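You operate a simulated robot arm through the tools that you are given. There is no shell and no other tool.

You run a simulated two-armed robot. Do the job below in one go: nothing can be reset, and whatever is moved stays where it is left.

## Task
Clamp the brown head and heat it to 80 C.
Fine: both clamp levers on, cooling valve shut, drive on, heat knob at 80; watch the display get there; the screw stays still.
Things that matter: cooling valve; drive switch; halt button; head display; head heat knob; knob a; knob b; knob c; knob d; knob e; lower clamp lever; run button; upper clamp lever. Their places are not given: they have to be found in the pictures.

It is judged by the outcome, as a careful person would: the job done as asked, and still so three seconds after it is handed in. It fails if anything else is knocked over, pushed out of place, dropped, spilled or broken.

## Robot
Two 7-joint arms with fingered hands on one trunk that stands fixed in place. Base frame: the origin is at the foot of the trunk, x ahead of it, y to its left, z up. Units: m, rad, N and s.
The left shoulder is at [0.2, 0.135, 1.02], the right one opposite. Payload 4 kg a hand.
The tool frame of a hand sits at the grasp point between the pads (the TCP): z along the fingers, y along the line on which they close. The tips reach 0.025 m beyond it. Largest opening 0.088 m; the body of the gripper starts 0.029 m behind the TCP. The gripper is a hand of 4 fingers: y runs from the thumb to the fingers, the wrist lies at [-0.013, -0.106, -0.174] in the tool frame, and closing takes about 1.5 s.
Orientation is that of the tool frame in the base frame, as a unit quaternion [w, x, y, z]. With the fingers straight down and the wrist toward the robot, the tool's x, y and z point along [0, 1, 0], [1, 0, 0] and [0, 0, -1] of the base frame.

## Interface
- The arms move only by the tool arm_command. It takes "left_rows", "right_rows" or both (then of equal length, played together; a hand with none holds still); each is a list of rows, each a list of 3 entries, a list of its own where there are three numbers: the turn, a rotation vector about the tool's x, y, z in rad, then the shift along the tool's x, y, z in cm, then the gripper command, from -1 (shut) to 1 (fully open), values between in proportion. In form: [[[ax, ay, az], [x, y, z], gripper], ...]. A call has 1 to 20 rows; each row is the pose to reach, as a shift and turn from the pose commanded when the call began, along the tool's axes at that moment. Rows are played at 5 a second. More than 0.05 m and 0.15 rad between two rows, or a gripper value outside its range, and nothing of the call is played. A pose out of reach is approached as far as the arm can. The call stops where the force on the tool passes 40 N (or 10 N more than at its start, if that is more) or the arm is blocked; 0.2 s more then pass. The fingers move at their own pace (about 0.153 m/s each) and stop on an object; they squeeze with about 21 N. The grip force told is the motor's: it shows also when the fingers shut on nothing. Time passes only in rows, and 0.2 s behind the last, so rows that repeat a pose let the fingers close. The reply holds the time, the measured pose of the TCP, the force on the tool along the base axes, the opening and the grip force, in the units named above and with some noise, with the torque about the TCP (base axes, N m) and any sound that the robot's microphone picked up, and new pictures: "views" is both (left out), scene, wrist or none (wrist: the cameras of the hands that moved).
- Cameras (640 x 400 px; columns grow to the right, rows downward): "scene" is now at [0.1434, 0.0277, 1.6343]; the picture's right is [0.31, -0.95, 0.00], its down [-0.57, -0.19, -0.80] and it looks along [0.76, 0.25, -0.60] (base axes); focal length 281 px, centre (320, 200). "left" rides on the left gripper at [-0.064, -0.083, -0.098] in its tool frame; the picture's right is [-0.62, -0.37, 0.69], its down [0.71, -0.63, 0.30] and it looks along [0.32, 0.68, 0.65] (tool axes); focal length 265 px, centre (320, 200). "right" rides on the right gripper at [0.064, -0.083, -0.098] in its tool frame; the picture's right is [-0.62, 0.37, -0.69], its down [-0.71, -0.63, 0.30] and it looks along [-0.32, 0.68, 0.65] (tool axes); focal length 265 px, centre (320, 200).
- move_column(by): slides the trunk up (or, below 0, down) by that many m; the arms and the scene camera ride with it, the base frame stays. It gives what a move gives, with no picture.
- hand_shape(shape, hand): the hand has 4 fingers and takes this shape, open, in about a second: jaw (thumb against the fingers, like two jaws); tri (thumb and two fingers); tip (a fingertip pinch); poke (one finger out to press); point (the index stretched); flat (the hand flat); cup (the hand cupped); fist (a fist). The gripper value then closes the fingers along that shape, each until it touches; the sizes above hold for jaw. It gives what a move gives, with no picture.
- turn_head(pan, tilt): turns the head with the scene camera to pan (to the left, within 1.693 rad either way) and tilt (down, from -0.506 to 1.204), counted from straight ahead of the robot. It gives what a move gives, and a new picture of the scene camera.
- measure_at(camera, pixels): for up to 12 pixels [column, row] of the newest picture of that camera ("zoom" is the newest enlarged one), the place [x, y, z] in the base frame of the surface seen there, good to about 0.002 m. It takes no simulated time.
- close_up(camera, box): a new picture of the part [left, top, right, bottom] of that camera's present view, enlarged. It takes no simulated time.
- hand_in(): hands the job in; it is judged then, once.

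Leave the grippers open and the arms clear of the work at the hand-in unless told otherwise.

The tools are called after "Emit:" as a command line: name --argument value ..., lists and objects as JSON in quotes. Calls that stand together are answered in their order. arm_command: Moves the arms, as the interface text tells. Its arguments: {"type":"object","properties":{"left_rows":{"type":"array"},"right_rows":{"type":"array"},"views":{"type":"string","enum":["both","scene","wrist","none"]}},"required":[]} The other tools are called the same way: move_column (by) slides the trunk up or down; hand_shape (shape, hand) gives the hand a shape; turn_head (pan, tilt) turns the head that bears the scene camera; measure_at (camera, pixels) gives the place of the surface under pixels of a picture; close_up (camera, box) takes an enlarged picture of a part of a camera's view; hand_in () hands the job in.

At the start:

```text
time_s: 0.0
left_eef_pos: [0.3949, 0.3004, 1.4757]
left_ee_rot: [0.001, 0.707, 0.707, 0.0]
left_wrist_force: [-0.7, -0.5, -0.9]
left_wrist_torque: [0.01, -0.01, 0.0]
left_gripper_width: 0.0879
left_grip_force: 0.1
left_shape: jaw
right_eef_pos: [0.506, -0.0382, 1.4314]
right_ee_rot: [0.0, 0.707, 0.707, -0.001]
right_wrist_force: [-0.7, -0.3, 0.3]
right_wrist_torque: [-0.01, -0.01, 0.02]
right_gripper_width: 0.0877
right_grip_force: 0.1
right_shape: jaw
trunk travel left (down, up): [-0.625, 0.145]
head pan, tilt: [0.318, 0.637]
```

scene: 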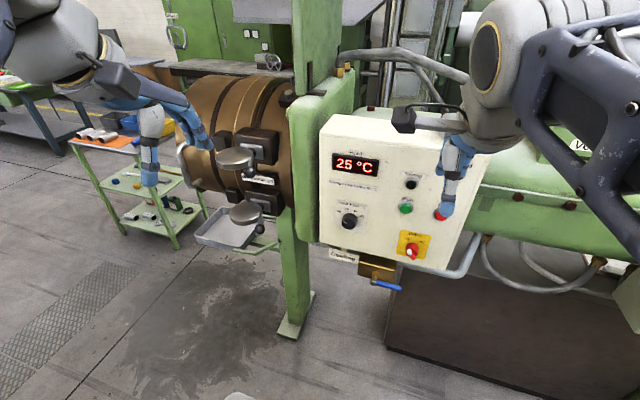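
right: 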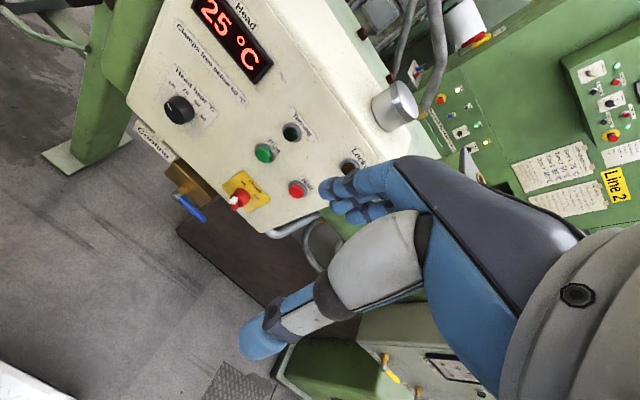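
left: 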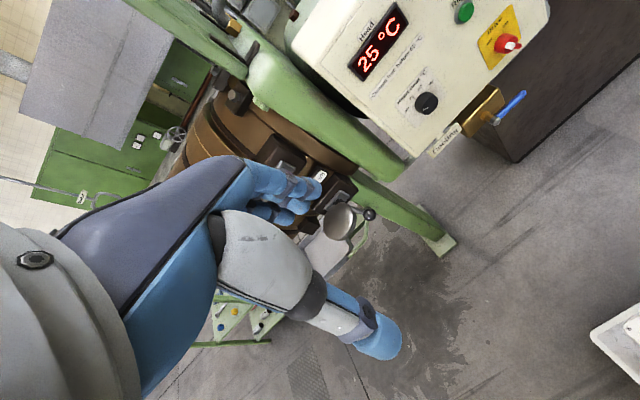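

The scene shows a cream panel with a display "25 °C" at (357,166), a black heat knob at (349,221), a green button at (405,207), a red button at (440,215), a yellow/red switch at (411,248), and a brass valve with a blue lever at (385,280). The brown head with its clamps is at (245,150). I'll enlarge these parts to read the labels.

Emit:
close_up --camera "scene" --box '[310, 100, 490, 300]'

Emit:
close_up --camera "scene" --box '[170, 60, 310, 260]'

Emit:
close_up --camera "right" --box '[110, 0, 430, 240]'

Emit:
close_up --camera "left" --box '[180, 60, 420, 260]'

Emit:
close_up --camera "left" --box '[330, 0, 570, 160]'

```text
2.00 times, centred on (400, 200) of scene
```

zoom: 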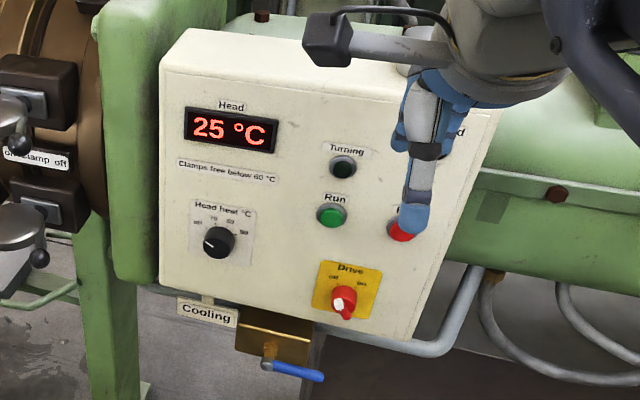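

```text
2.00 times, centred on (240, 160) of scene
```

zoom: 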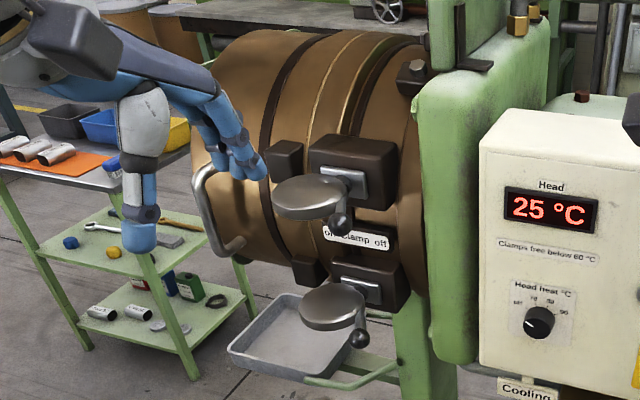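

```text
1.67 times, centred on (270, 120) of right
```

zoom: 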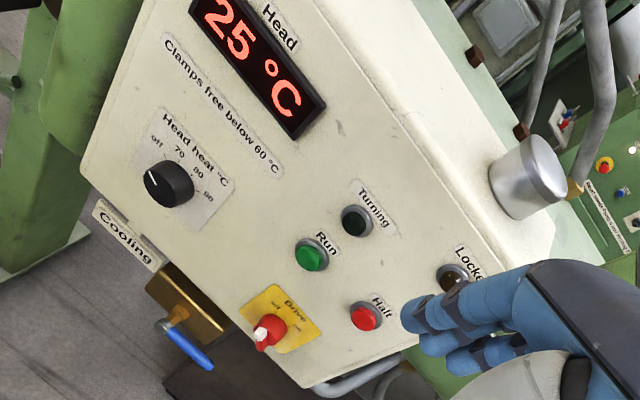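

```text
2.00 times, centred on (300, 160) of left
```

zoom: 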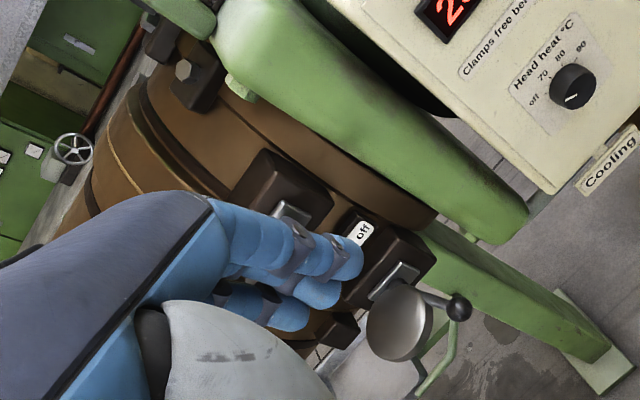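

```text
2.50 times, centred on (450, 80) of left
```

zoom: 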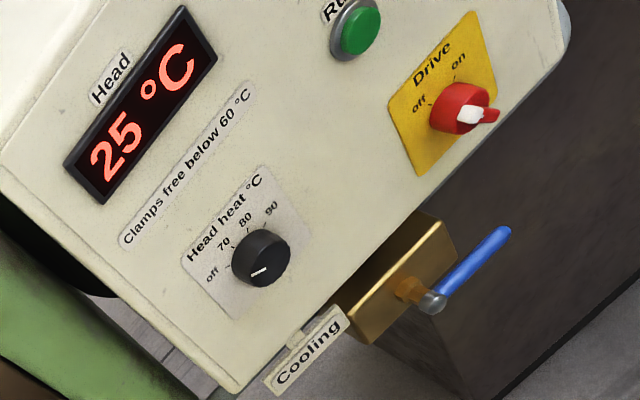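

The labels read: "Clamps free below 60 °C", heat knob off/70/80/90, drive off/on, clamp "on – off" with both levers on the right (off) side, Turning lamp, Run (green), Halt (red), Locked lamp. Clamps go first, while the head is cold. I'll measure the key points in the scene picture.

Emit:
measure_at --camera "scene" --pixels '[[357, 166], [349, 221], [340, 224], [411, 248], [405, 207], [411, 184], [327, 125], [325, 235], [455, 265], [378, 270], [385, 285], [398, 289]]'

Emit:
measure_at --camera "left" --pixels '[[339, 221], [369, 214], [352, 214], [340, 195], [320, 177], [426, 102], [507, 43], [490, 118], [520, 95], [480, 100], [500, 20], [445, 140]]'

Emit:
close_up --camera "scene" --box '[205, 120, 295, 250]'

Emit:
close_up --camera "scene" --box '[320, 225, 440, 300]'

```text
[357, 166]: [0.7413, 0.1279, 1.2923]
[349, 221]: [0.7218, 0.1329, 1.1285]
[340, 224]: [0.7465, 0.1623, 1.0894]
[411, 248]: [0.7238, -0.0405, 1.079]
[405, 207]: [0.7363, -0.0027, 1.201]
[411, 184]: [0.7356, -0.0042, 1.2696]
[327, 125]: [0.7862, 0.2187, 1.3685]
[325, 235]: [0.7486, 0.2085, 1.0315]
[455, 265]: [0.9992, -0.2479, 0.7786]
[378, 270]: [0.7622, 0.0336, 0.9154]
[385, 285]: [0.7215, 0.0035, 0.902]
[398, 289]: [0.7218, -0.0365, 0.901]
```

```text
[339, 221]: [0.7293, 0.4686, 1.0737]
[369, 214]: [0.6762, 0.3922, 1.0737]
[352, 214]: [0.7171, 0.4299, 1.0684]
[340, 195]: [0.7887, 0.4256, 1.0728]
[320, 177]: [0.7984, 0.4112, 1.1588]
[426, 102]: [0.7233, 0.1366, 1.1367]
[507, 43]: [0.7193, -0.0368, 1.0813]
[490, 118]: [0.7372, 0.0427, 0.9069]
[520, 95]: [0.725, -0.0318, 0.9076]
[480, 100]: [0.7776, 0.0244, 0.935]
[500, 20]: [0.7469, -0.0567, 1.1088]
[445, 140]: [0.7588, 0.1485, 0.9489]
```

```text
3.08 times, centred on (250, 185) of scene
```

zoom: 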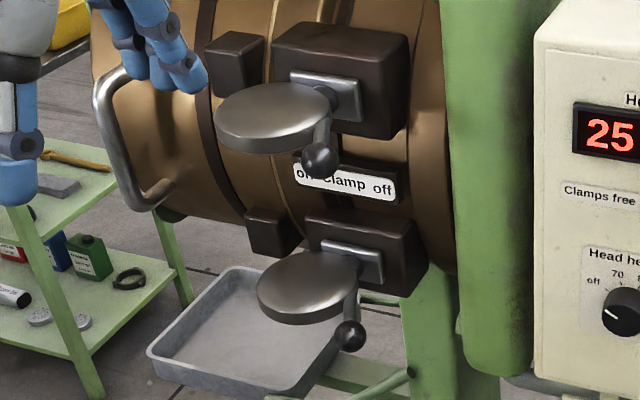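

```text
5.33 times, centred on (380, 262) of scene
```

zoom: 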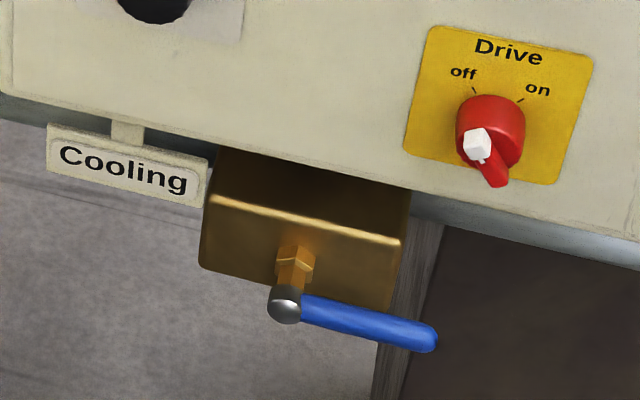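

The upper and lower clamps each have a block, a bright plate, a large flat disc and a small arm ending in a black ball. I need their shape, so I'll enlarge further and measure points on them.

Emit:
close_up --camera "scene" --box '[210, 125, 280, 180]'

Emit:
measure_at --camera "zoom" --pixels '[[150, 250], [230, 230], [300, 220], [220, 300], [370, 180], [400, 130], [385, 250], [385, 320], [430, 160], [350, 60], [400, 380], [480, 390]]'

Emit:
close_up --camera "scene" --box '[215, 180, 285, 240]'

Emit:
close_up --camera "left" --box '[310, 160, 400, 260]'

```text
7.27 times, centred on (245, 152) of scene
```

zoom: 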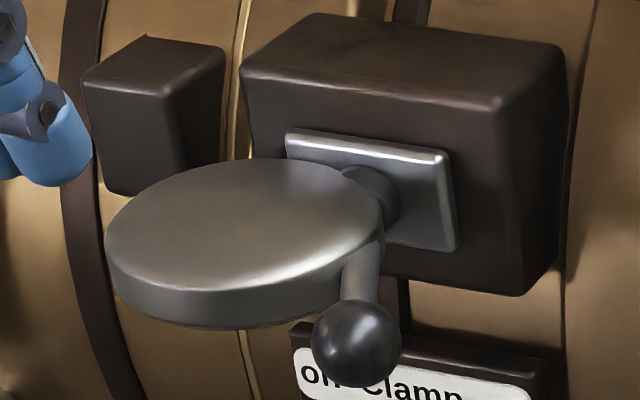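

```text
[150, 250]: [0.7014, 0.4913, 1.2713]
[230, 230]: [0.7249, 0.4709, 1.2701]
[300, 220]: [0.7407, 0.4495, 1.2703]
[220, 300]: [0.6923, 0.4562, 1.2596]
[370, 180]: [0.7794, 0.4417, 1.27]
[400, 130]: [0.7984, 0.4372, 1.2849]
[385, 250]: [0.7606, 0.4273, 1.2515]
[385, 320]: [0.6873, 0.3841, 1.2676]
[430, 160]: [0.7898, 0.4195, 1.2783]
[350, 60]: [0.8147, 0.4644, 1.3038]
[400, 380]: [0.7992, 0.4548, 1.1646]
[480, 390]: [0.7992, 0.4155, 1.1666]
```

```text
6.67 times, centred on (250, 210) of scene
```

zoom: 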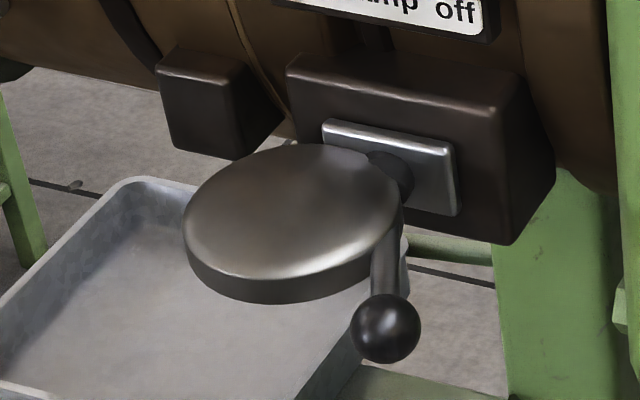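

```text
4.00 times, centred on (355, 210) of left
```

zoom: 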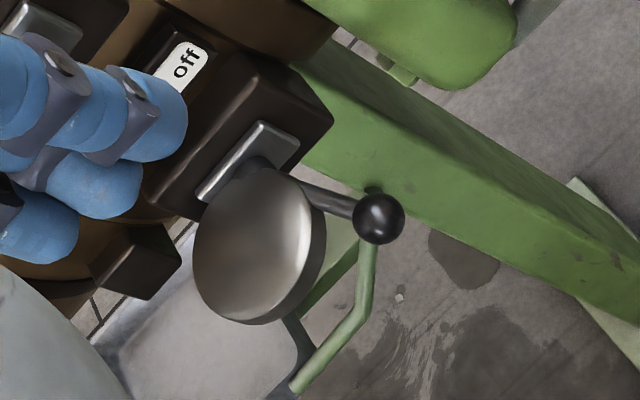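

The arm with the ball (base about [0.687, 0.384, 1.268] for the upper one, [0.676, 0.392, 1.074] for the lower) goes to the right, i.e. "off". How it swings isn't clear from above, so I'll lower the left hand and tilt its camera to look at the levers from the front.

Emit:
arm_command --left_rows '[[[-0.13, 0, 0], [0, 0, 3.5], 1], [[-0.26, 0, 0], [0, 0, 7], 1], [[-0.39, 0, 0], [0, 1, 10.5], 1], [[-0.52, 0, 0], [0, 2, 14], 1], [[-0.65, 0, 0], [0, 3, 17], 1], [[-0.785, 0, 0], [0, 4, 20], 1]]'

```text
time_s: 1.3
left_eef_pos: [0.4089, 0.3339, 1.2751]
left_ee_rot: [0.13, 0.615, 0.744, 0.226]
left_wrist_force: [-0.1, -0.1, 0.0]
left_wrist_torque: [-0.01, -0.01, 0.0]
left_gripper_width: 0.0875
left_grip_force: 0.0
left_shape: jaw
left hand out of reach, approached as far as the arm can: row 6
right_eef_pos: [0.5114, -0.0499, 1.426]
right_ee_rot: [-0.005, 0.708, 0.707, 0.003]
right_wrist_force: [0.6, 0.0, -0.4]
right_wrist_torque: [-0.02, 0.02, 0.02]
right_gripper_width: 0.0876
right_grip_force: 0.0
right_shape: jaw
trunk travel left (down, up): [-0.625, 0.145]
head pan, tilt: [0.318, 0.637]
stopped in row 6 (left hand): the arm was blocked; the commanded pose is now the measured one
```

scene: 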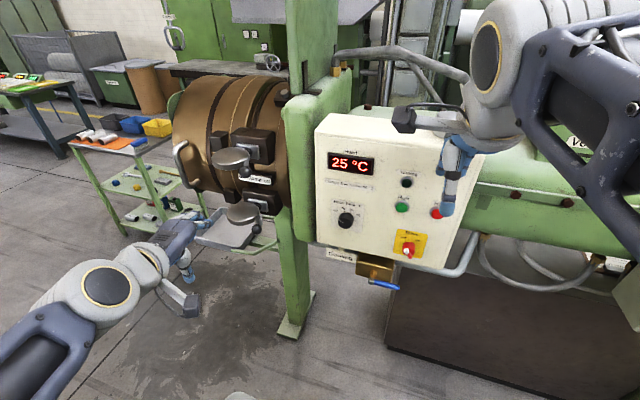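
left: 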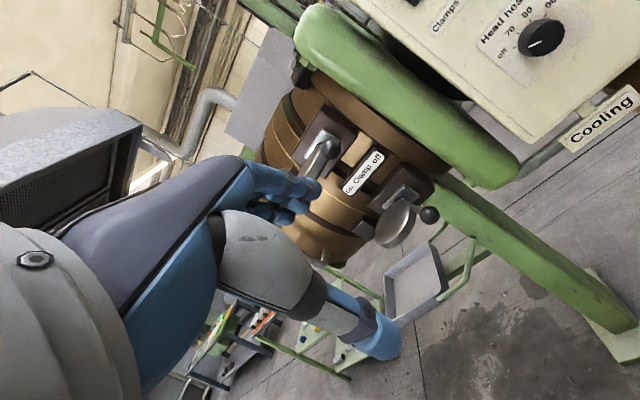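

The left arm stopped near its folded limit, but it now views the clamps from the front. I'll enlarge its view of the levers.

Emit:
close_up --camera "left" --box '[280, 100, 450, 260]'

Emit:
close_up --camera "left" --box '[290, 110, 350, 190]'

Emit:
close_up --camera "scene" --box '[320, 130, 490, 300]'

```text
2.50 times, centred on (365, 180) of left
```

zoom: 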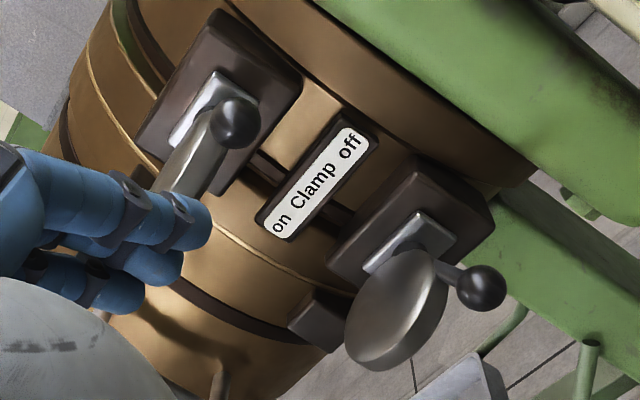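

```text
5.00 times, centred on (320, 150) of left
```

zoom: 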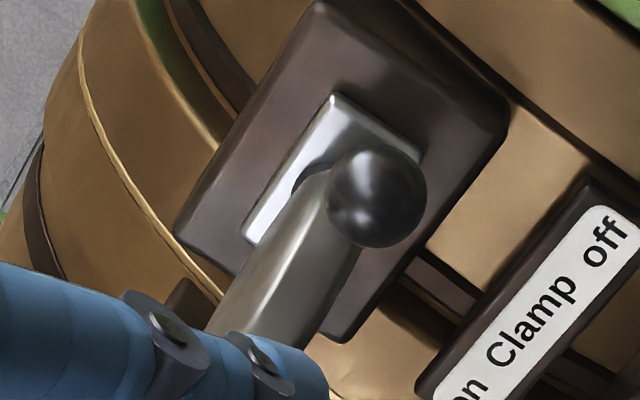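

```text
2.35 times, centred on (405, 215) of scene
```

zoom: 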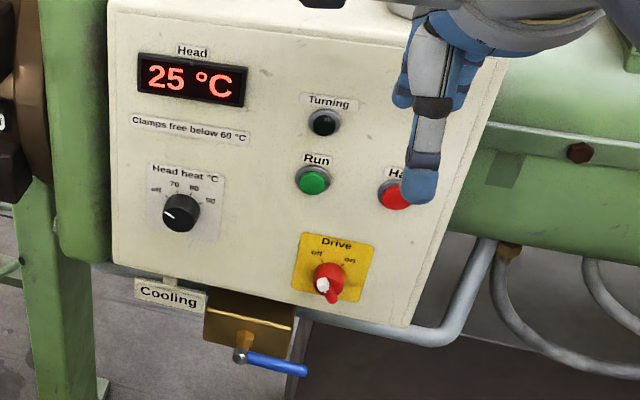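

Now the levers are clearer: an arm with a black ball to the right ("off"), joined with a flat round disc to a stub at the plate. I'll measure more points around the lower lever and the stub to find the turning axis.

Emit:
close_up --camera "scene" --box '[210, 125, 280, 180]'

Emit:
measure_at --camera "zoom" --pixels '[[330, 165], [345, 175], [355, 150], [340, 190], [350, 210], [340, 255], [345, 290], [335, 300], [200, 130], [100, 230], [250, 290], [290, 170]]'

Emit:
close_up --camera "left" --box '[360, 170, 450, 260]'

```text
7.27 times, centred on (245, 152) of scene
```

zoom: 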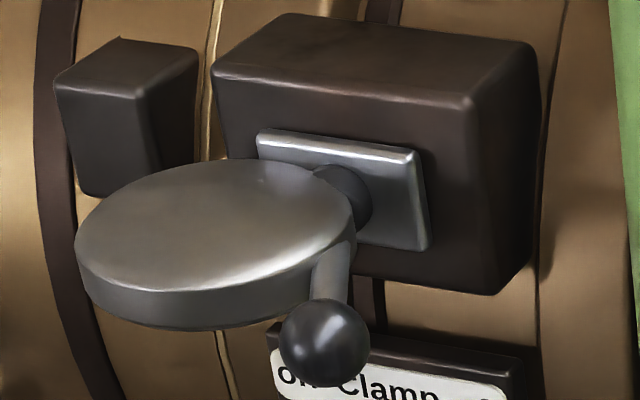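

```text
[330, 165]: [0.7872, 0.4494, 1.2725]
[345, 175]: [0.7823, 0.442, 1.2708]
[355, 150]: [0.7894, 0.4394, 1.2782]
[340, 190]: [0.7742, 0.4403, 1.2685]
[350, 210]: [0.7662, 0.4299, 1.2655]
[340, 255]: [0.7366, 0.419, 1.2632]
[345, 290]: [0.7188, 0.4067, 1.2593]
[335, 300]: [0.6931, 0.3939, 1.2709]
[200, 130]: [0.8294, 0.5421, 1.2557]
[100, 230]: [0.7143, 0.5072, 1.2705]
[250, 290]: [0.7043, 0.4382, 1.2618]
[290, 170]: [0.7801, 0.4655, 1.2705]
```

```text
4.44 times, centred on (405, 215) of left
```

zoom: 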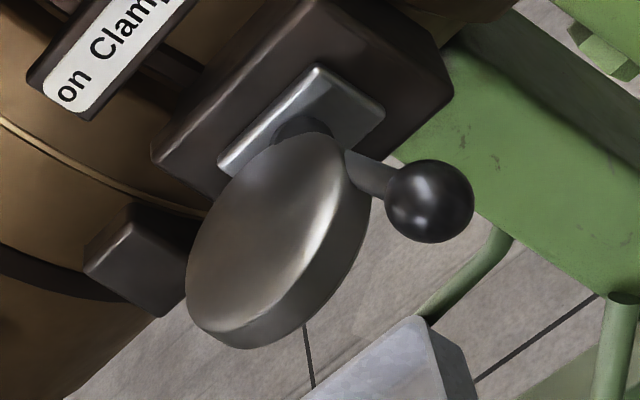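

The lever looks like an arm (about 0.11 m from stub at [0.778, 0.443, 1.265] to the ball). I plan to grip the ball from the front. Before moving further I'll look around low and near the robot, since something white is at the bottom edge of the scene picture near (240,398).

Emit:
turn_head --pan 0.3 --tilt 1.1

```text
time_s: 2.2
left_eef_pos: [0.4094, 0.3349, 1.2769]
left_ee_rot: [0.133, 0.613, 0.745, 0.226]
left_wrist_force: [-0.2, 0.0, -0.4]
left_wrist_torque: [0.01, 0.01, 0.0]
left_gripper_width: 0.0877
left_grip_force: 0.0
left_shape: jaw
right_eef_pos: [0.5111, -0.0508, 1.4275]
right_ee_rot: [-0.004, 0.707, 0.708, 0.001]
right_wrist_force: [-0.2, 0.0, 0.5]
right_wrist_torque: [0.02, -0.01, 0.01]
right_gripper_width: 0.0877
right_grip_force: 0.0
right_shape: jaw
trunk travel left (down, up): [-0.625, 0.145]
head pan, tilt: [0.3, 1.1]
```

scene: 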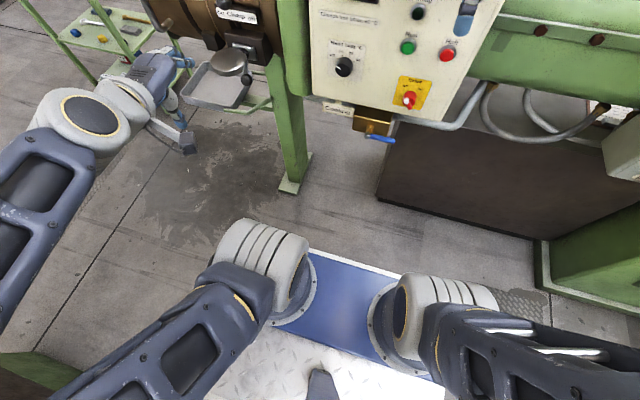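

The white thing is the robot's own base plate; only the tray under the clamps is nearby. I'll measure the tray edge and the shoulders.

Emit:
measure_at --camera "scene" --pixels '[[185, 92], [240, 108], [255, 85], [270, 240], [430, 290], [232, 62], [246, 79], [266, 108], [392, 139], [372, 133], [290, 60], [308, 90]]'

```text
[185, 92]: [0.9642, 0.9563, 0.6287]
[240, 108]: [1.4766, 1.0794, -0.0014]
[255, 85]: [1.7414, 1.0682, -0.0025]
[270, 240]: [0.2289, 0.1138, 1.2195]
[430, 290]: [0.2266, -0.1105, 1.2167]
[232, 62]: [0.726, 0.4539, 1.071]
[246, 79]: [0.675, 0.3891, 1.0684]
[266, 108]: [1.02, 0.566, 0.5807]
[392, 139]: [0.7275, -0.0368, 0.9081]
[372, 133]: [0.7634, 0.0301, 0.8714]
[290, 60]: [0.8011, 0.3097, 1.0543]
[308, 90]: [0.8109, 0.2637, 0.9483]
```

The tray is well below and behind. I'll lower the trunk by 0.25 m so that the arms have more room to point forward at the levers and the panel.

Emit:
move_column --by -0.25

Emit:
turn_head --pan 0.35 --tilt 0.5

```text
time_s: 4.8
left_eef_pos: [0.4035, 0.3369, 1.0285]
left_ee_rot: [0.13, 0.61, 0.747, 0.229]
left_wrist_force: [0.6, -0.5, -0.3]
left_wrist_torque: [-0.01, 0.0, 0.02]
left_gripper_width: 0.0877
left_grip_force: 0.1
left_shape: jaw
right_eef_pos: [0.5078, -0.049, 1.1799]
right_ee_rot: [-0.003, 0.707, 0.707, 0.002]
right_wrist_force: [-1.1, -0.1, 0.2]
right_wrist_torque: [0.01, 0.0, 0.01]
right_gripper_width: 0.0876
right_grip_force: 0.0
right_shape: jaw
trunk travel left (down, up): [-0.375, 0.395]
head pan, tilt: [0.3, 1.1]
```

```text
time_s: 5.8
left_eef_pos: [0.4034, 0.3364, 1.0286]
left_ee_rot: [0.131, 0.609, 0.748, 0.229]
left_wrist_force: [-0.8, -0.4, -0.5]
left_wrist_torque: [0.01, -0.01, 0.02]
left_gripper_width: 0.0876
left_grip_force: 0.0
left_shape: jaw
right_eef_pos: [0.508, -0.0489, 1.1789]
right_ee_rot: [-0.003, 0.707, 0.707, 0.003]
right_wrist_force: [0.1, 0.1, 0.3]
right_wrist_torque: [0.04, -0.02, 0.0]
right_gripper_width: 0.0878
right_grip_force: 0.0
right_shape: jaw
trunk travel left (down, up): [-0.375, 0.395]
head pan, tilt: [0.351, 0.499]
```

scene: 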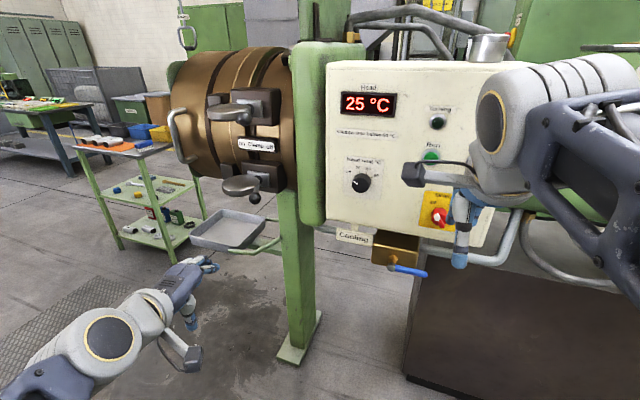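

A more frontal view now. I'll enlarge the clamps and the panel from here.

Emit:
close_up --camera "scene" --box '[200, 80, 290, 210]'

Emit:
close_up --camera "scene" --box '[325, 60, 475, 290]'

Emit:
close_up --camera "scene" --box '[335, 145, 395, 205]'

Emit:
close_up --camera "scene" --box '[360, 190, 470, 290]'

```text
3.08 times, centred on (245, 145) of scene
```

zoom: 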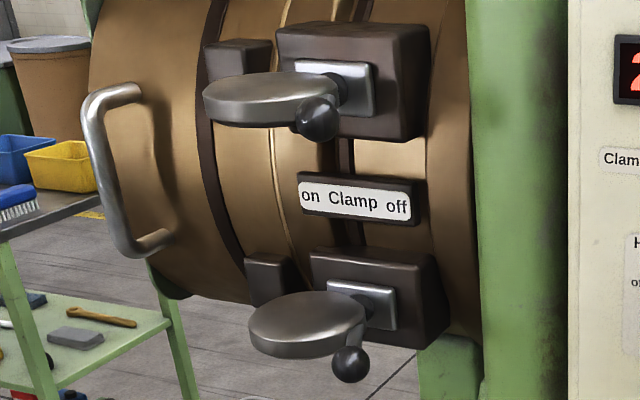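

```text
1.74 times, centred on (400, 175) of scene
```

zoom: 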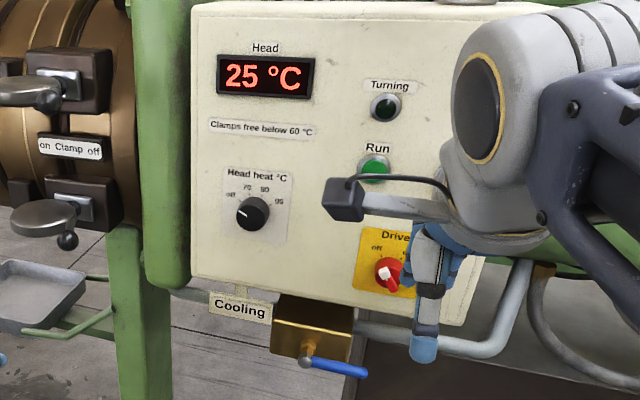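

```text
6.67 times, centred on (365, 175) of scene
```

zoom: 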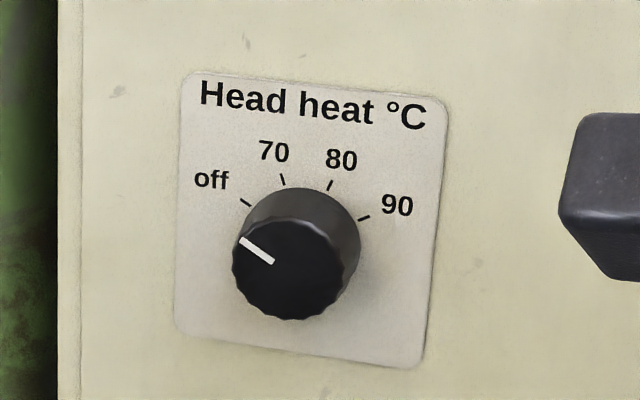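

```text
4.00 times, centred on (415, 240) of scene
```

zoom: 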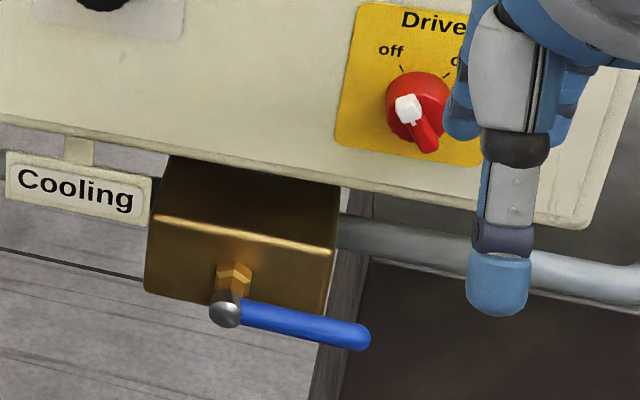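

The clamp label reads on (left) / off (right); the heat knob's line points at "off" with 70, 80, 90 clockwise at about 40° steps; the drive's white mark points at "off"; the blue valve lever lies along the pipe, so cooling is open. Now I'll bring the left hand to point forward (thumb below, fingers above) in front of the upper ball, stopping 0.12 m short.

Emit:
arm_command --left_rows '[[[-0.131, -0.031, 0.005], [0.4, 3.24, -1.5], 1], [[-0.262, -0.062, 0.011], [0.8, 6.49, -3.0], 1], [[-0.392, -0.093, 0.016], [1.2, 9.73, -4.5], 1], [[-0.523, -0.124, 0.021], [1.6, 12.97, -6.0], 1], [[-0.654, -0.155, 0.027], [2.0, 16.2, -7.5], 1], [[-0.785, -0.187, 0.032], [2.4, 19.46, -9.0], 1], [[-0.916, -0.218, 0.038], [2.8, 22.7, -10.5], 1], [[-1.047, -0.249, 0.043], [3.18, 25.95, -12.0], 1], [[-1.047, -0.249, 0.043], [3.18, 25.95, -12.0], 1]]'

```text
time_s: 6.3
left_eef_pos: [0.3865, 0.3889, 1.0664]
left_ee_rot: [0.165, 0.531, 0.774, 0.303]
left_wrist_force: [0.1, 0.2, -0.4]
left_wrist_torque: [0.02, -0.01, 0.0]
left_gripper_width: 0.0881
left_grip_force: 0.1
left_shape: jaw
right_eef_pos: [0.5086, -0.044, 1.1769]
right_ee_rot: [-0.003, 0.706, 0.708, 0.001]
right_wrist_force: [-0.1, 0.2, 0.4]
right_wrist_torque: [-0.02, -0.02, 0.02]
right_gripper_width: 0.0877
right_grip_force: 0.1
right_shape: jaw
trunk travel left (down, up): [-0.375, 0.395]
head pan, tilt: [0.351, 0.499]
stopped in row 2 (left hand): the arm was blocked; the commanded pose is now the measured one
```

scene: 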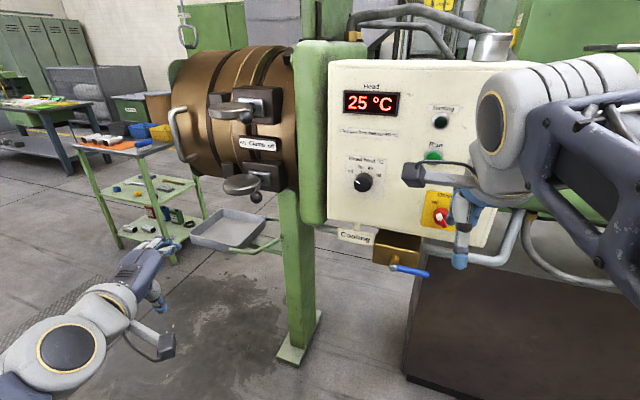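
left: 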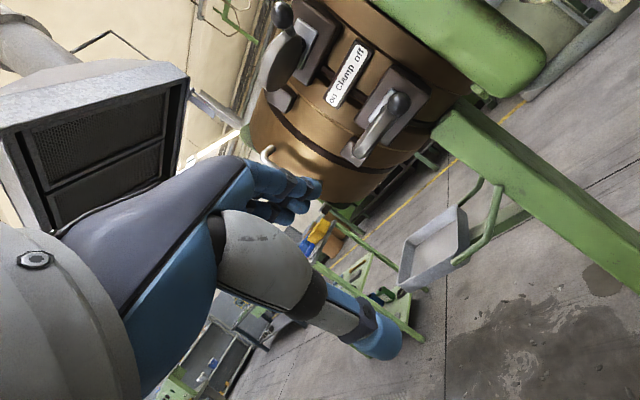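

The wrist reached a joint limit while the arm was folded. I'll extend the arm forward first, then settle to a clean 45° tilt.

Emit:
arm_command --left_rows '[[[0, 0, 0], [-1.75, 3.5, 0.2], 1], [[0, 0, 0], [-3.5, 7.0, 0.4], 1], [[0, 0, 0], [-5.25, 10.6, 0.6], 1], [[-0.024, -0.078, 0.061], [-7.0, 14.1, 0.8], 1], [[-0.048, -0.157, 0.122], [-8.8, 17.6, 1.0], 1], [[-0.071, -0.235, 0.183], [-10.5, 21.1, 1.2], 1], [[-0.095, -0.314, 0.245], [-10.5, 21.1, 1.2], 1], [[-0.095, -0.314, 0.245], [-10.5, 21.1, 1.2], 1]]'

```text
time_s: 8.1
left_eef_pos: [0.5837, 0.3518, 1.1896]
left_ee_rot: [0.278, 0.655, 0.649, 0.269]
left_wrist_force: [0.2, -0.3, 0.3]
left_wrist_torque: [-0.04, 0.0, 0.01]
left_gripper_width: 0.0883
left_grip_force: 0.1
left_shape: jaw
right_eef_pos: [0.5063, -0.0389, 1.181]
right_ee_rot: [0.0, 0.707, 0.707, 0.0]
right_wrist_force: [-0.5, -1.0, -0.3]
right_wrist_torque: [-0.01, 0.01, 0.0]
right_gripper_width: 0.0878
right_grip_force: 0.0
right_shape: jaw
trunk travel left (down, up): [-0.375, 0.395]
head pan, tilt: [0.351, 0.499]
```

scene: 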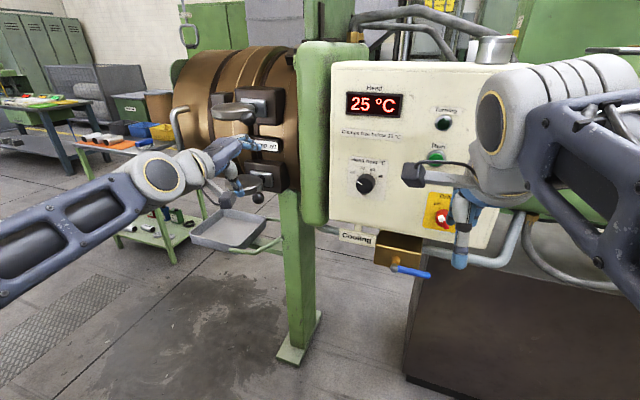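
left: 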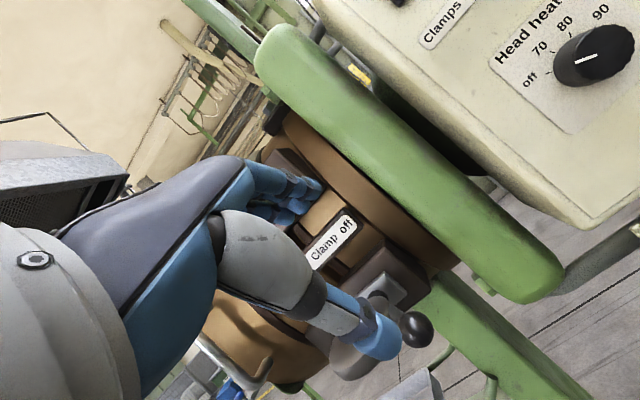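

Clean 45° pose reached. Now I'll rotate the rest of the way to pointing straight forward while rising to the upper ball's height (z≈1.265), still 0.1 m in front of it.

Emit:
arm_command --left_rows '[[[-0.131, 0, 0], [0.5, 0.8, -0.95], 1], [[-0.262, 0, 0], [1.1, 1.7, -1.9], 1], [[-0.393, 0, 0], [1.6, 2.5, -2.8], 1], [[-0.524, 0, 0], [2.2, 3.4, -3.7], 1], [[-0.655, 0, 0], [2.7, 4.2, -4.7], 1], [[-0.785, 0, 0], [3.3, 5.1, -5.6], 1], [[-0.785, 0, 0], [3.3, 5.1, -5.6], 1]]'

```text
time_s: 9.7
left_eef_pos: [0.5797, 0.3857, 1.2652]
left_ee_rot: [0.508, 0.499, 0.497, 0.497]
left_wrist_force: [-0.6, 0.3, -0.2]
left_wrist_torque: [0.0, 0.0, 0.01]
left_gripper_width: 0.0882
left_grip_force: 0.0
left_shape: jaw
right_eef_pos: [0.5063, -0.0363, 1.1804]
right_ee_rot: [0.0, 0.707, 0.707, 0.0]
right_wrist_force: [-0.4, -0.7, 0.6]
right_wrist_torque: [-0.02, 0.03, 0.01]
right_gripper_width: 0.0878
right_grip_force: 0.1
right_shape: jaw
trunk travel left (down, up): [-0.375, 0.395]
head pan, tilt: [0.351, 0.499]
```

scene: 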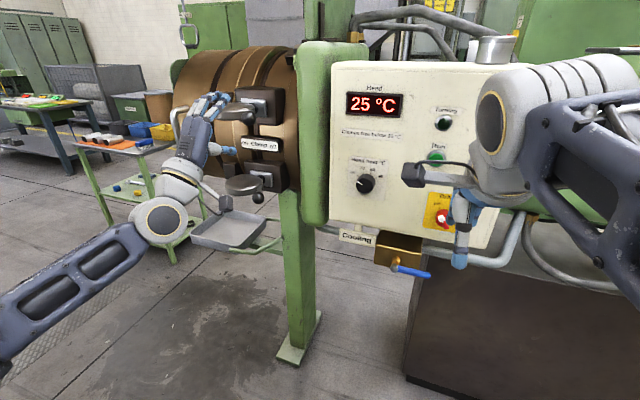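
left: 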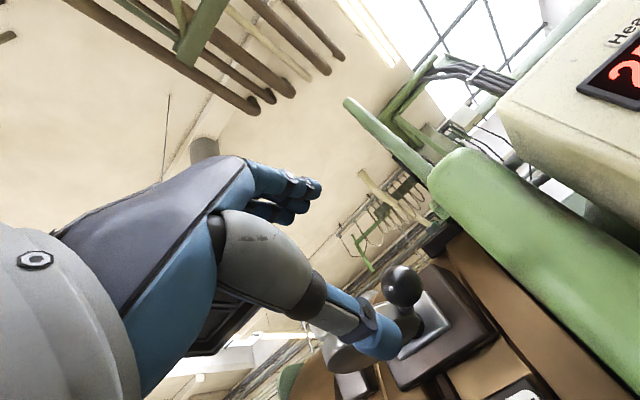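

The hand now points straight forward, and the upper ball is at (403,285) in the left view. I'll measure the ball and lever from here.

Emit:
close_up --camera "left" --box '[320, 240, 500, 400]'

Emit:
measure_at --camera "left" --pixels '[[403, 285], [395, 275], [412, 295], [406, 322], [414, 334], [350, 355], [360, 362], [440, 320], [430, 335], [455, 345], [388, 287], [418, 284]]'

```text
2.50 times, centred on (410, 320) of left
```

zoom: 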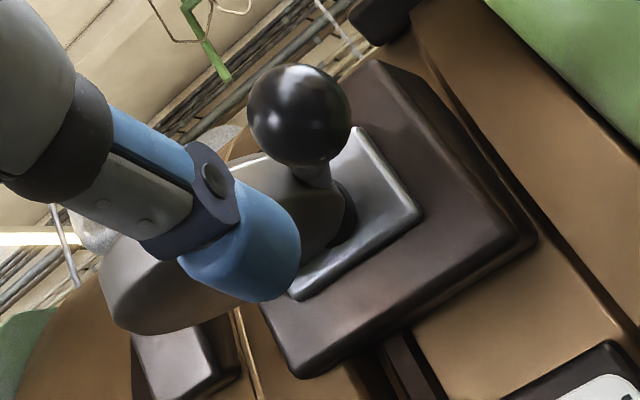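

```text
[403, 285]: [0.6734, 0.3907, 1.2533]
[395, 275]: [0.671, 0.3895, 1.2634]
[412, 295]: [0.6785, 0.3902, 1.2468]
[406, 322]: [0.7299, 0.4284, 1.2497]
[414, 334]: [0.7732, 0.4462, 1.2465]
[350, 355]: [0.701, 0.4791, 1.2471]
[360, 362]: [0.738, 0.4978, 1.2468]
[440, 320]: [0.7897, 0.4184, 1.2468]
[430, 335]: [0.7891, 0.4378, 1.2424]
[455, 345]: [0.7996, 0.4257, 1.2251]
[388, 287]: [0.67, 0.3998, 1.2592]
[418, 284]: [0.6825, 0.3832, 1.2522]
```

Ball centre is about [0.688, 0.393, 1.259], radius ≈0.018. I'll advance 0.108 m so the ball sits between thumb (below) and fingers (above).

Emit:
arm_command --left_rows '[[[0, 0, 0], [0.7, -0.6, 2.2], 1], [[0, 0, 0], [0.7, -0.6, 4.4], 1], [[0, 0, 0], [0.7, -0.6, 6.6], 1], [[0, 0, 0], [0.7, -0.6, 8.8], 1], [[0, 0, 0], [0.7, -0.6, 10.6], 1], [[0, 0, 0], [0.7, -0.6, 10.6], 1]]'

```text
time_s: 11.1
left_eef_pos: [0.6862, 0.3924, 1.26]
left_ee_rot: [0.509, 0.499, 0.496, 0.496]
left_wrist_force: [-0.2, -0.2, -1.2]
left_wrist_torque: [0.0, -0.02, 0.01]
left_gripper_width: 0.0878
left_grip_force: 0.0
left_shape: jaw
right_eef_pos: [0.5074, -0.0378, 1.1811]
right_ee_rot: [0.0, 0.707, 0.707, 0.0]
right_wrist_force: [-0.8, -0.2, -0.5]
right_wrist_torque: [0.03, 0.02, -0.02]
right_gripper_width: 0.0877
right_grip_force: 0.1
right_shape: jaw
trunk travel left (down, up): [-0.375, 0.395]
head pan, tilt: [0.351, 0.499]
```

scene: 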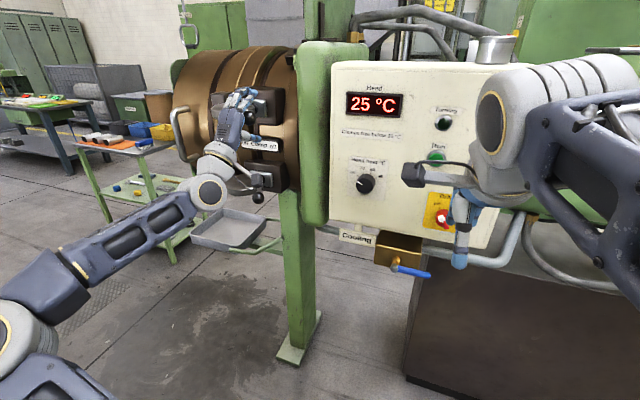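
left: 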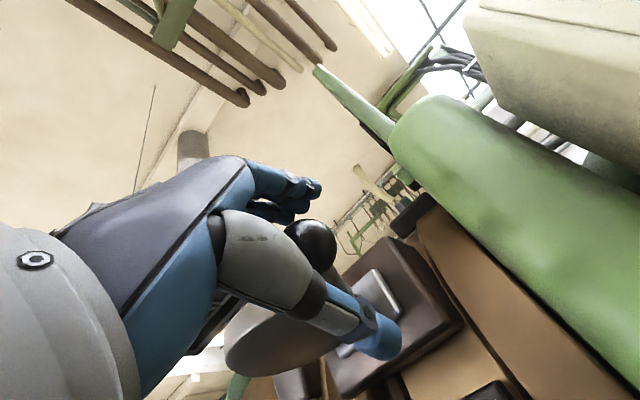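

The ball is at (310,243), exactly at the grasp point between thumb and fingers. I'll close gently on it.

Emit:
arm_command --left_rows '[[[0, 0, 0], [0, 0, 0], 0.3], [[0, 0, 0], [0, 0, 0], 0], [[0, 0, 0], [0, 0, 0], -0.3], [[0, 0, 0], [0, 0, 0], -0.6], [[0, 0, 0], [0, 0, 0], -1], [[0, 0, 0], [0, 0, 0], -1], [[0, 0, 0], [0, 0, 0], -1], [[0, 0, 0], [0, 0, 0], -1]]'

```text
time_s: 12.9
left_eef_pos: [0.6863, 0.3923, 1.26]
left_ee_rot: [0.509, 0.498, 0.497, 0.496]
left_wrist_force: [6.6, 2.5, -0.2]
left_wrist_torque: [0.1, -0.15, 0.06]
left_gripper_width: 0.0158
left_grip_force: 20.9
left_shape: jaw
right_eef_pos: [0.5082, -0.037, 1.1809]
right_ee_rot: [0.0, 0.707, 0.707, 0.0]
right_wrist_force: [0.0, 0.8, -0.3]
right_wrist_torque: [-0.02, -0.02, 0.01]
right_gripper_width: 0.0876
right_grip_force: 0.1
right_shape: jaw
trunk travel left (down, up): [-0.375, 0.395]
head pan, tilt: [0.351, 0.499]
```

scene: 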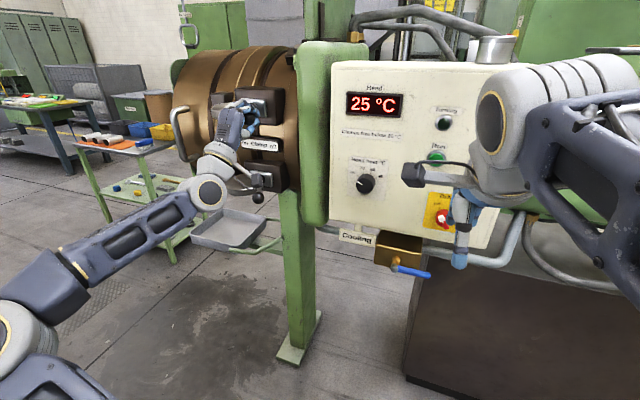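
left: 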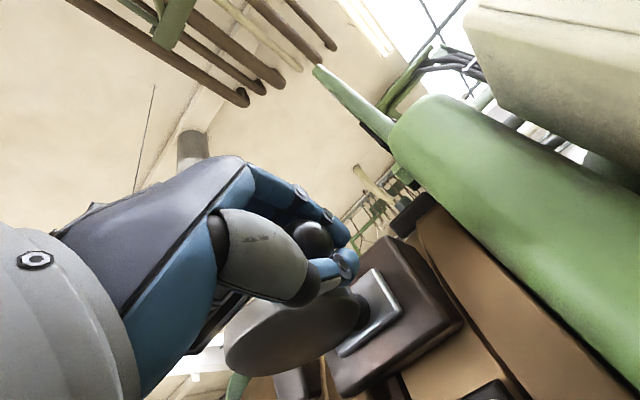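

Gripped. Now a small test push along a horizontal arc about the supposed vertical pivot (left and slightly toward me), 1.2 cm.

Emit:
arm_command --left_rows '[[[0, 0, 0], [0.35, 0, -0.2], -1], [[0, 0, 0], [0.7, 0, -0.35], -1], [[0, 0, 0], [1.05, 0, -0.55], -1], [[0, 0, 0], [1.05, 0, -0.55], -1]]' --views "wrist"

```text
time_s: 13.9
left_eef_pos: [0.6813, 0.4016, 1.2595]
left_ee_rot: [0.508, 0.499, 0.497, 0.495]
left_wrist_force: [7.4, 2.6, -2.5]
left_wrist_torque: [0.1, -0.11, -0.04]
left_gripper_width: 0.0158
left_grip_force: 21.2
left_shape: jaw
right_eef_pos: [0.5072, -0.0382, 1.1813]
right_ee_rot: [0.0, 0.707, 0.708, 0.0]
right_wrist_force: [-0.3, 0.2, -0.1]
right_wrist_torque: [0.0, 0.01, -0.01]
right_gripper_width: 0.0877
right_grip_force: 0.1
right_shape: jaw
trunk travel left (down, up): [-0.375, 0.395]
head pan, tilt: [0.351, 0.499]
```

left: 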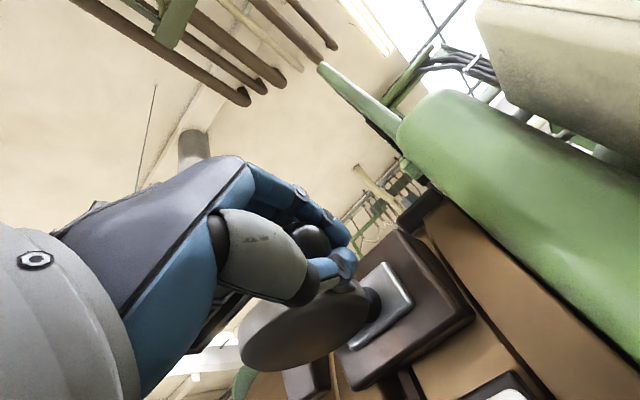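

The lever follows easily with little force, so it swings about a vertical axis. I'll continue along the arc to the left, turning the hand along with it.

Emit:
arm_command --left_rows '[[[0, -0.05, 0], [0.5, 0, -0.17], -1], [[0, -0.1, 0], [0.98, 0, -0.34], -1], [[0, -0.15, 0], [1.5, 0, -0.47], -1], [[0, -0.2, 0], [2.0, 0, -0.61], -1], [[0, -0.25, 0], [2.5, 0, -0.69], -1], [[0, -0.3, 0], [3.04, 0, -0.77], -1], [[0, -0.35, 0], [3.57, 0, -0.8], -1], [[0, -0.4, 0], [4.09, 0, -0.83], -1], [[0, -0.4, 0], [4.09, 0, -0.83], -1]]'

```text
time_s: 15.9
left_eef_pos: [0.6726, 0.443, 1.2594]
left_ee_rot: [0.596, 0.587, 0.387, 0.388]
left_wrist_force: [-0.4, 0.3, 0.1]
left_wrist_torque: [0.01, -0.19, 0.11]
left_gripper_width: 0.0156
left_grip_force: 21.8
left_shape: jaw
left hand out of reach, approached as far as the arm can: row 6
right_eef_pos: [0.5063, -0.0381, 1.1809]
right_ee_rot: [0.0, 0.707, 0.708, 0.0]
right_wrist_force: [0.2, -0.1, -1.0]
right_wrist_torque: [0.0, -0.01, -0.03]
right_gripper_width: 0.0877
right_grip_force: 0.1
right_shape: jaw
trunk travel left (down, up): [-0.375, 0.395]
head pan, tilt: [0.351, 0.499]
```

scene: 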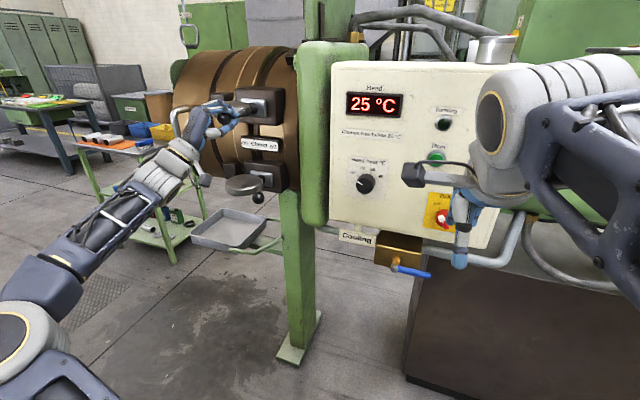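
left: 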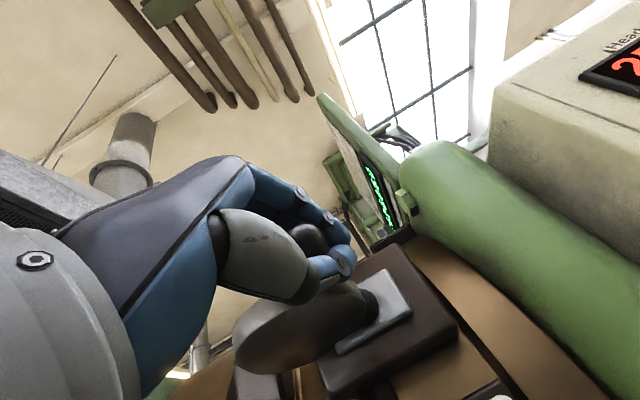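

Force is low and the lever moves. I'll check in the scene close-up.

Emit:
close_up --camera "scene" --box '[195, 75, 295, 205]'

Emit:
close_up --camera "left" --box '[220, 200, 440, 400]'

```text
3.08 times, centred on (245, 140) of scene
```

zoom: 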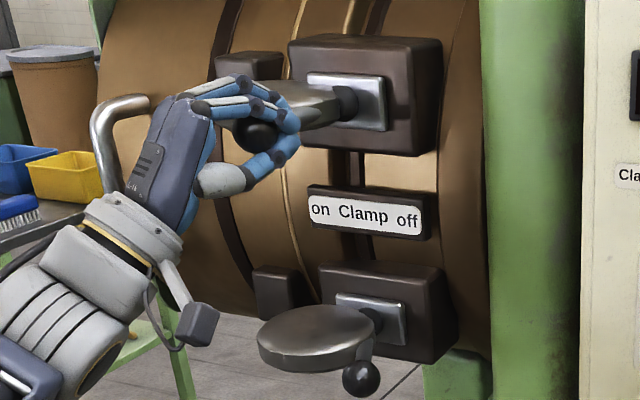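

```text
2.00 times, centred on (330, 300) of left
```

zoom: 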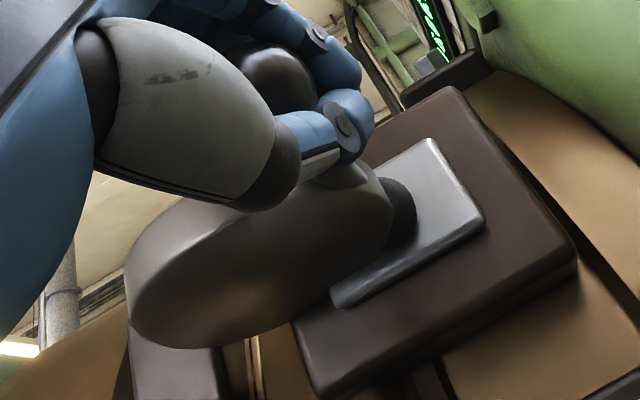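

The upper lever is about halfway. Before the second half I'll measure the silver grab handle near the hand, to be sure of clearance.

Emit:
measure_at --camera "scene" --pixels '[[176, 115], [177, 135], [185, 158], [195, 155], [185, 108], [208, 125], [222, 133], [200, 150]]'

```text
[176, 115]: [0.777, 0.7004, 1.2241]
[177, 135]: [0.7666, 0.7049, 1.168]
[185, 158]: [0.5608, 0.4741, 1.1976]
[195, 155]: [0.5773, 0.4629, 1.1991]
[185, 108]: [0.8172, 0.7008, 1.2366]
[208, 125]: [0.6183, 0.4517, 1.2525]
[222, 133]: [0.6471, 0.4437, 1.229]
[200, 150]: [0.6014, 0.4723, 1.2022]
```

The handle is at y≈0.70, x≈0.77 — well clear. I'll continue the arc toward "on".

Emit:
arm_command --left_rows '[[[0, -0.04, 0], [0.69, 0, -0.27], -1], [[0, -0.08, 0], [1.39, 0, -0.49], -1], [[0, -0.12, 0], [2.1, 0, -0.66], -1], [[0, -0.16, 0], [2.82, 0, -0.78], -1], [[0, -0.2, 0], [3.56, 0, -0.85], -1], [[0, -0.24, 0], [4.3, 0, -0.88], -1], [[0, -0.28, 0], [5.03, 0, -0.85], -1], [[0, -0.28, 0], [5.03, 0, -0.85], -1]]'

```text
time_s: 17.7
left_eef_pos: [0.6855, 0.4902, 1.2591]
left_ee_rot: [0.645, 0.637, 0.297, 0.301]
left_wrist_force: [-11.8, -5.9, 1.7]
left_wrist_torque: [-0.01, -0.16, -0.07]
left_gripper_width: 0.014
left_grip_force: 20.5
left_shape: jaw
right_eef_pos: [0.5059, -0.0387, 1.1809]
right_ee_rot: [0.0, 0.707, 0.708, 0.0]
right_wrist_force: [0.1, 0.0, -0.3]
right_wrist_torque: [-0.03, -0.01, 0.02]
right_gripper_width: 0.0878
right_grip_force: 0.0
right_shape: jaw
trunk travel left (down, up): [-0.375, 0.395]
head pan, tilt: [0.351, 0.499]
```

scene: 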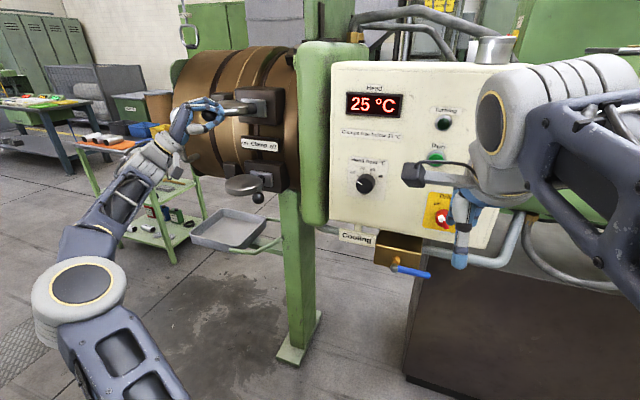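
left: 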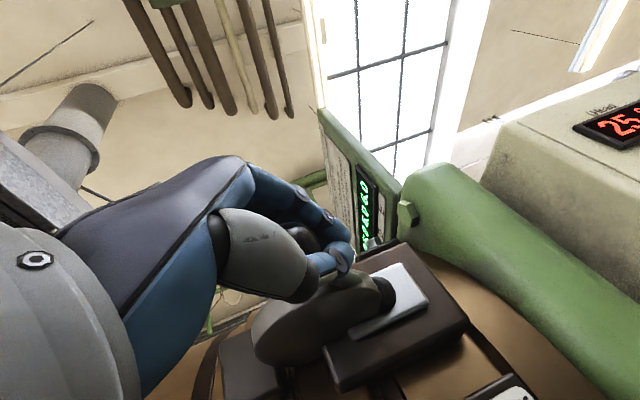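

A force of about 13 N is building. I'll look closely to see where the lever stands.

Emit:
close_up --camera "scene" --box '[175, 75, 295, 205]'

Emit:
close_up --camera "left" --box '[220, 200, 440, 400]'

```text
3.08 times, centred on (235, 140) of scene
```

zoom: 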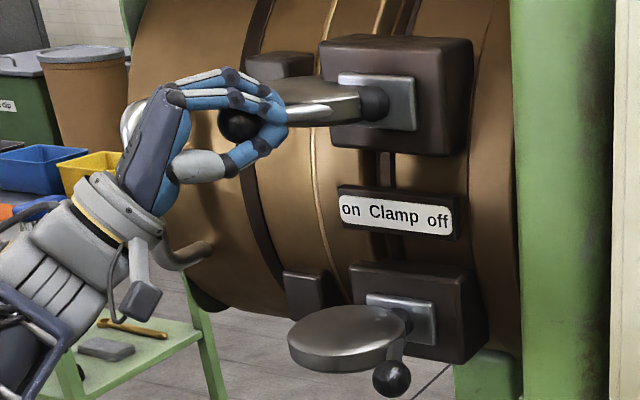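

```text
2.00 times, centred on (330, 300) of left
```

zoom: 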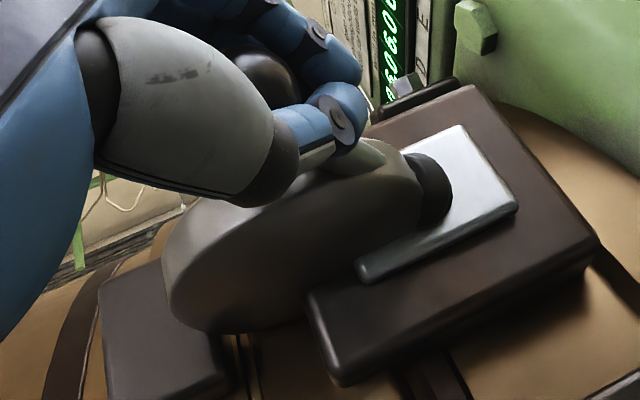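

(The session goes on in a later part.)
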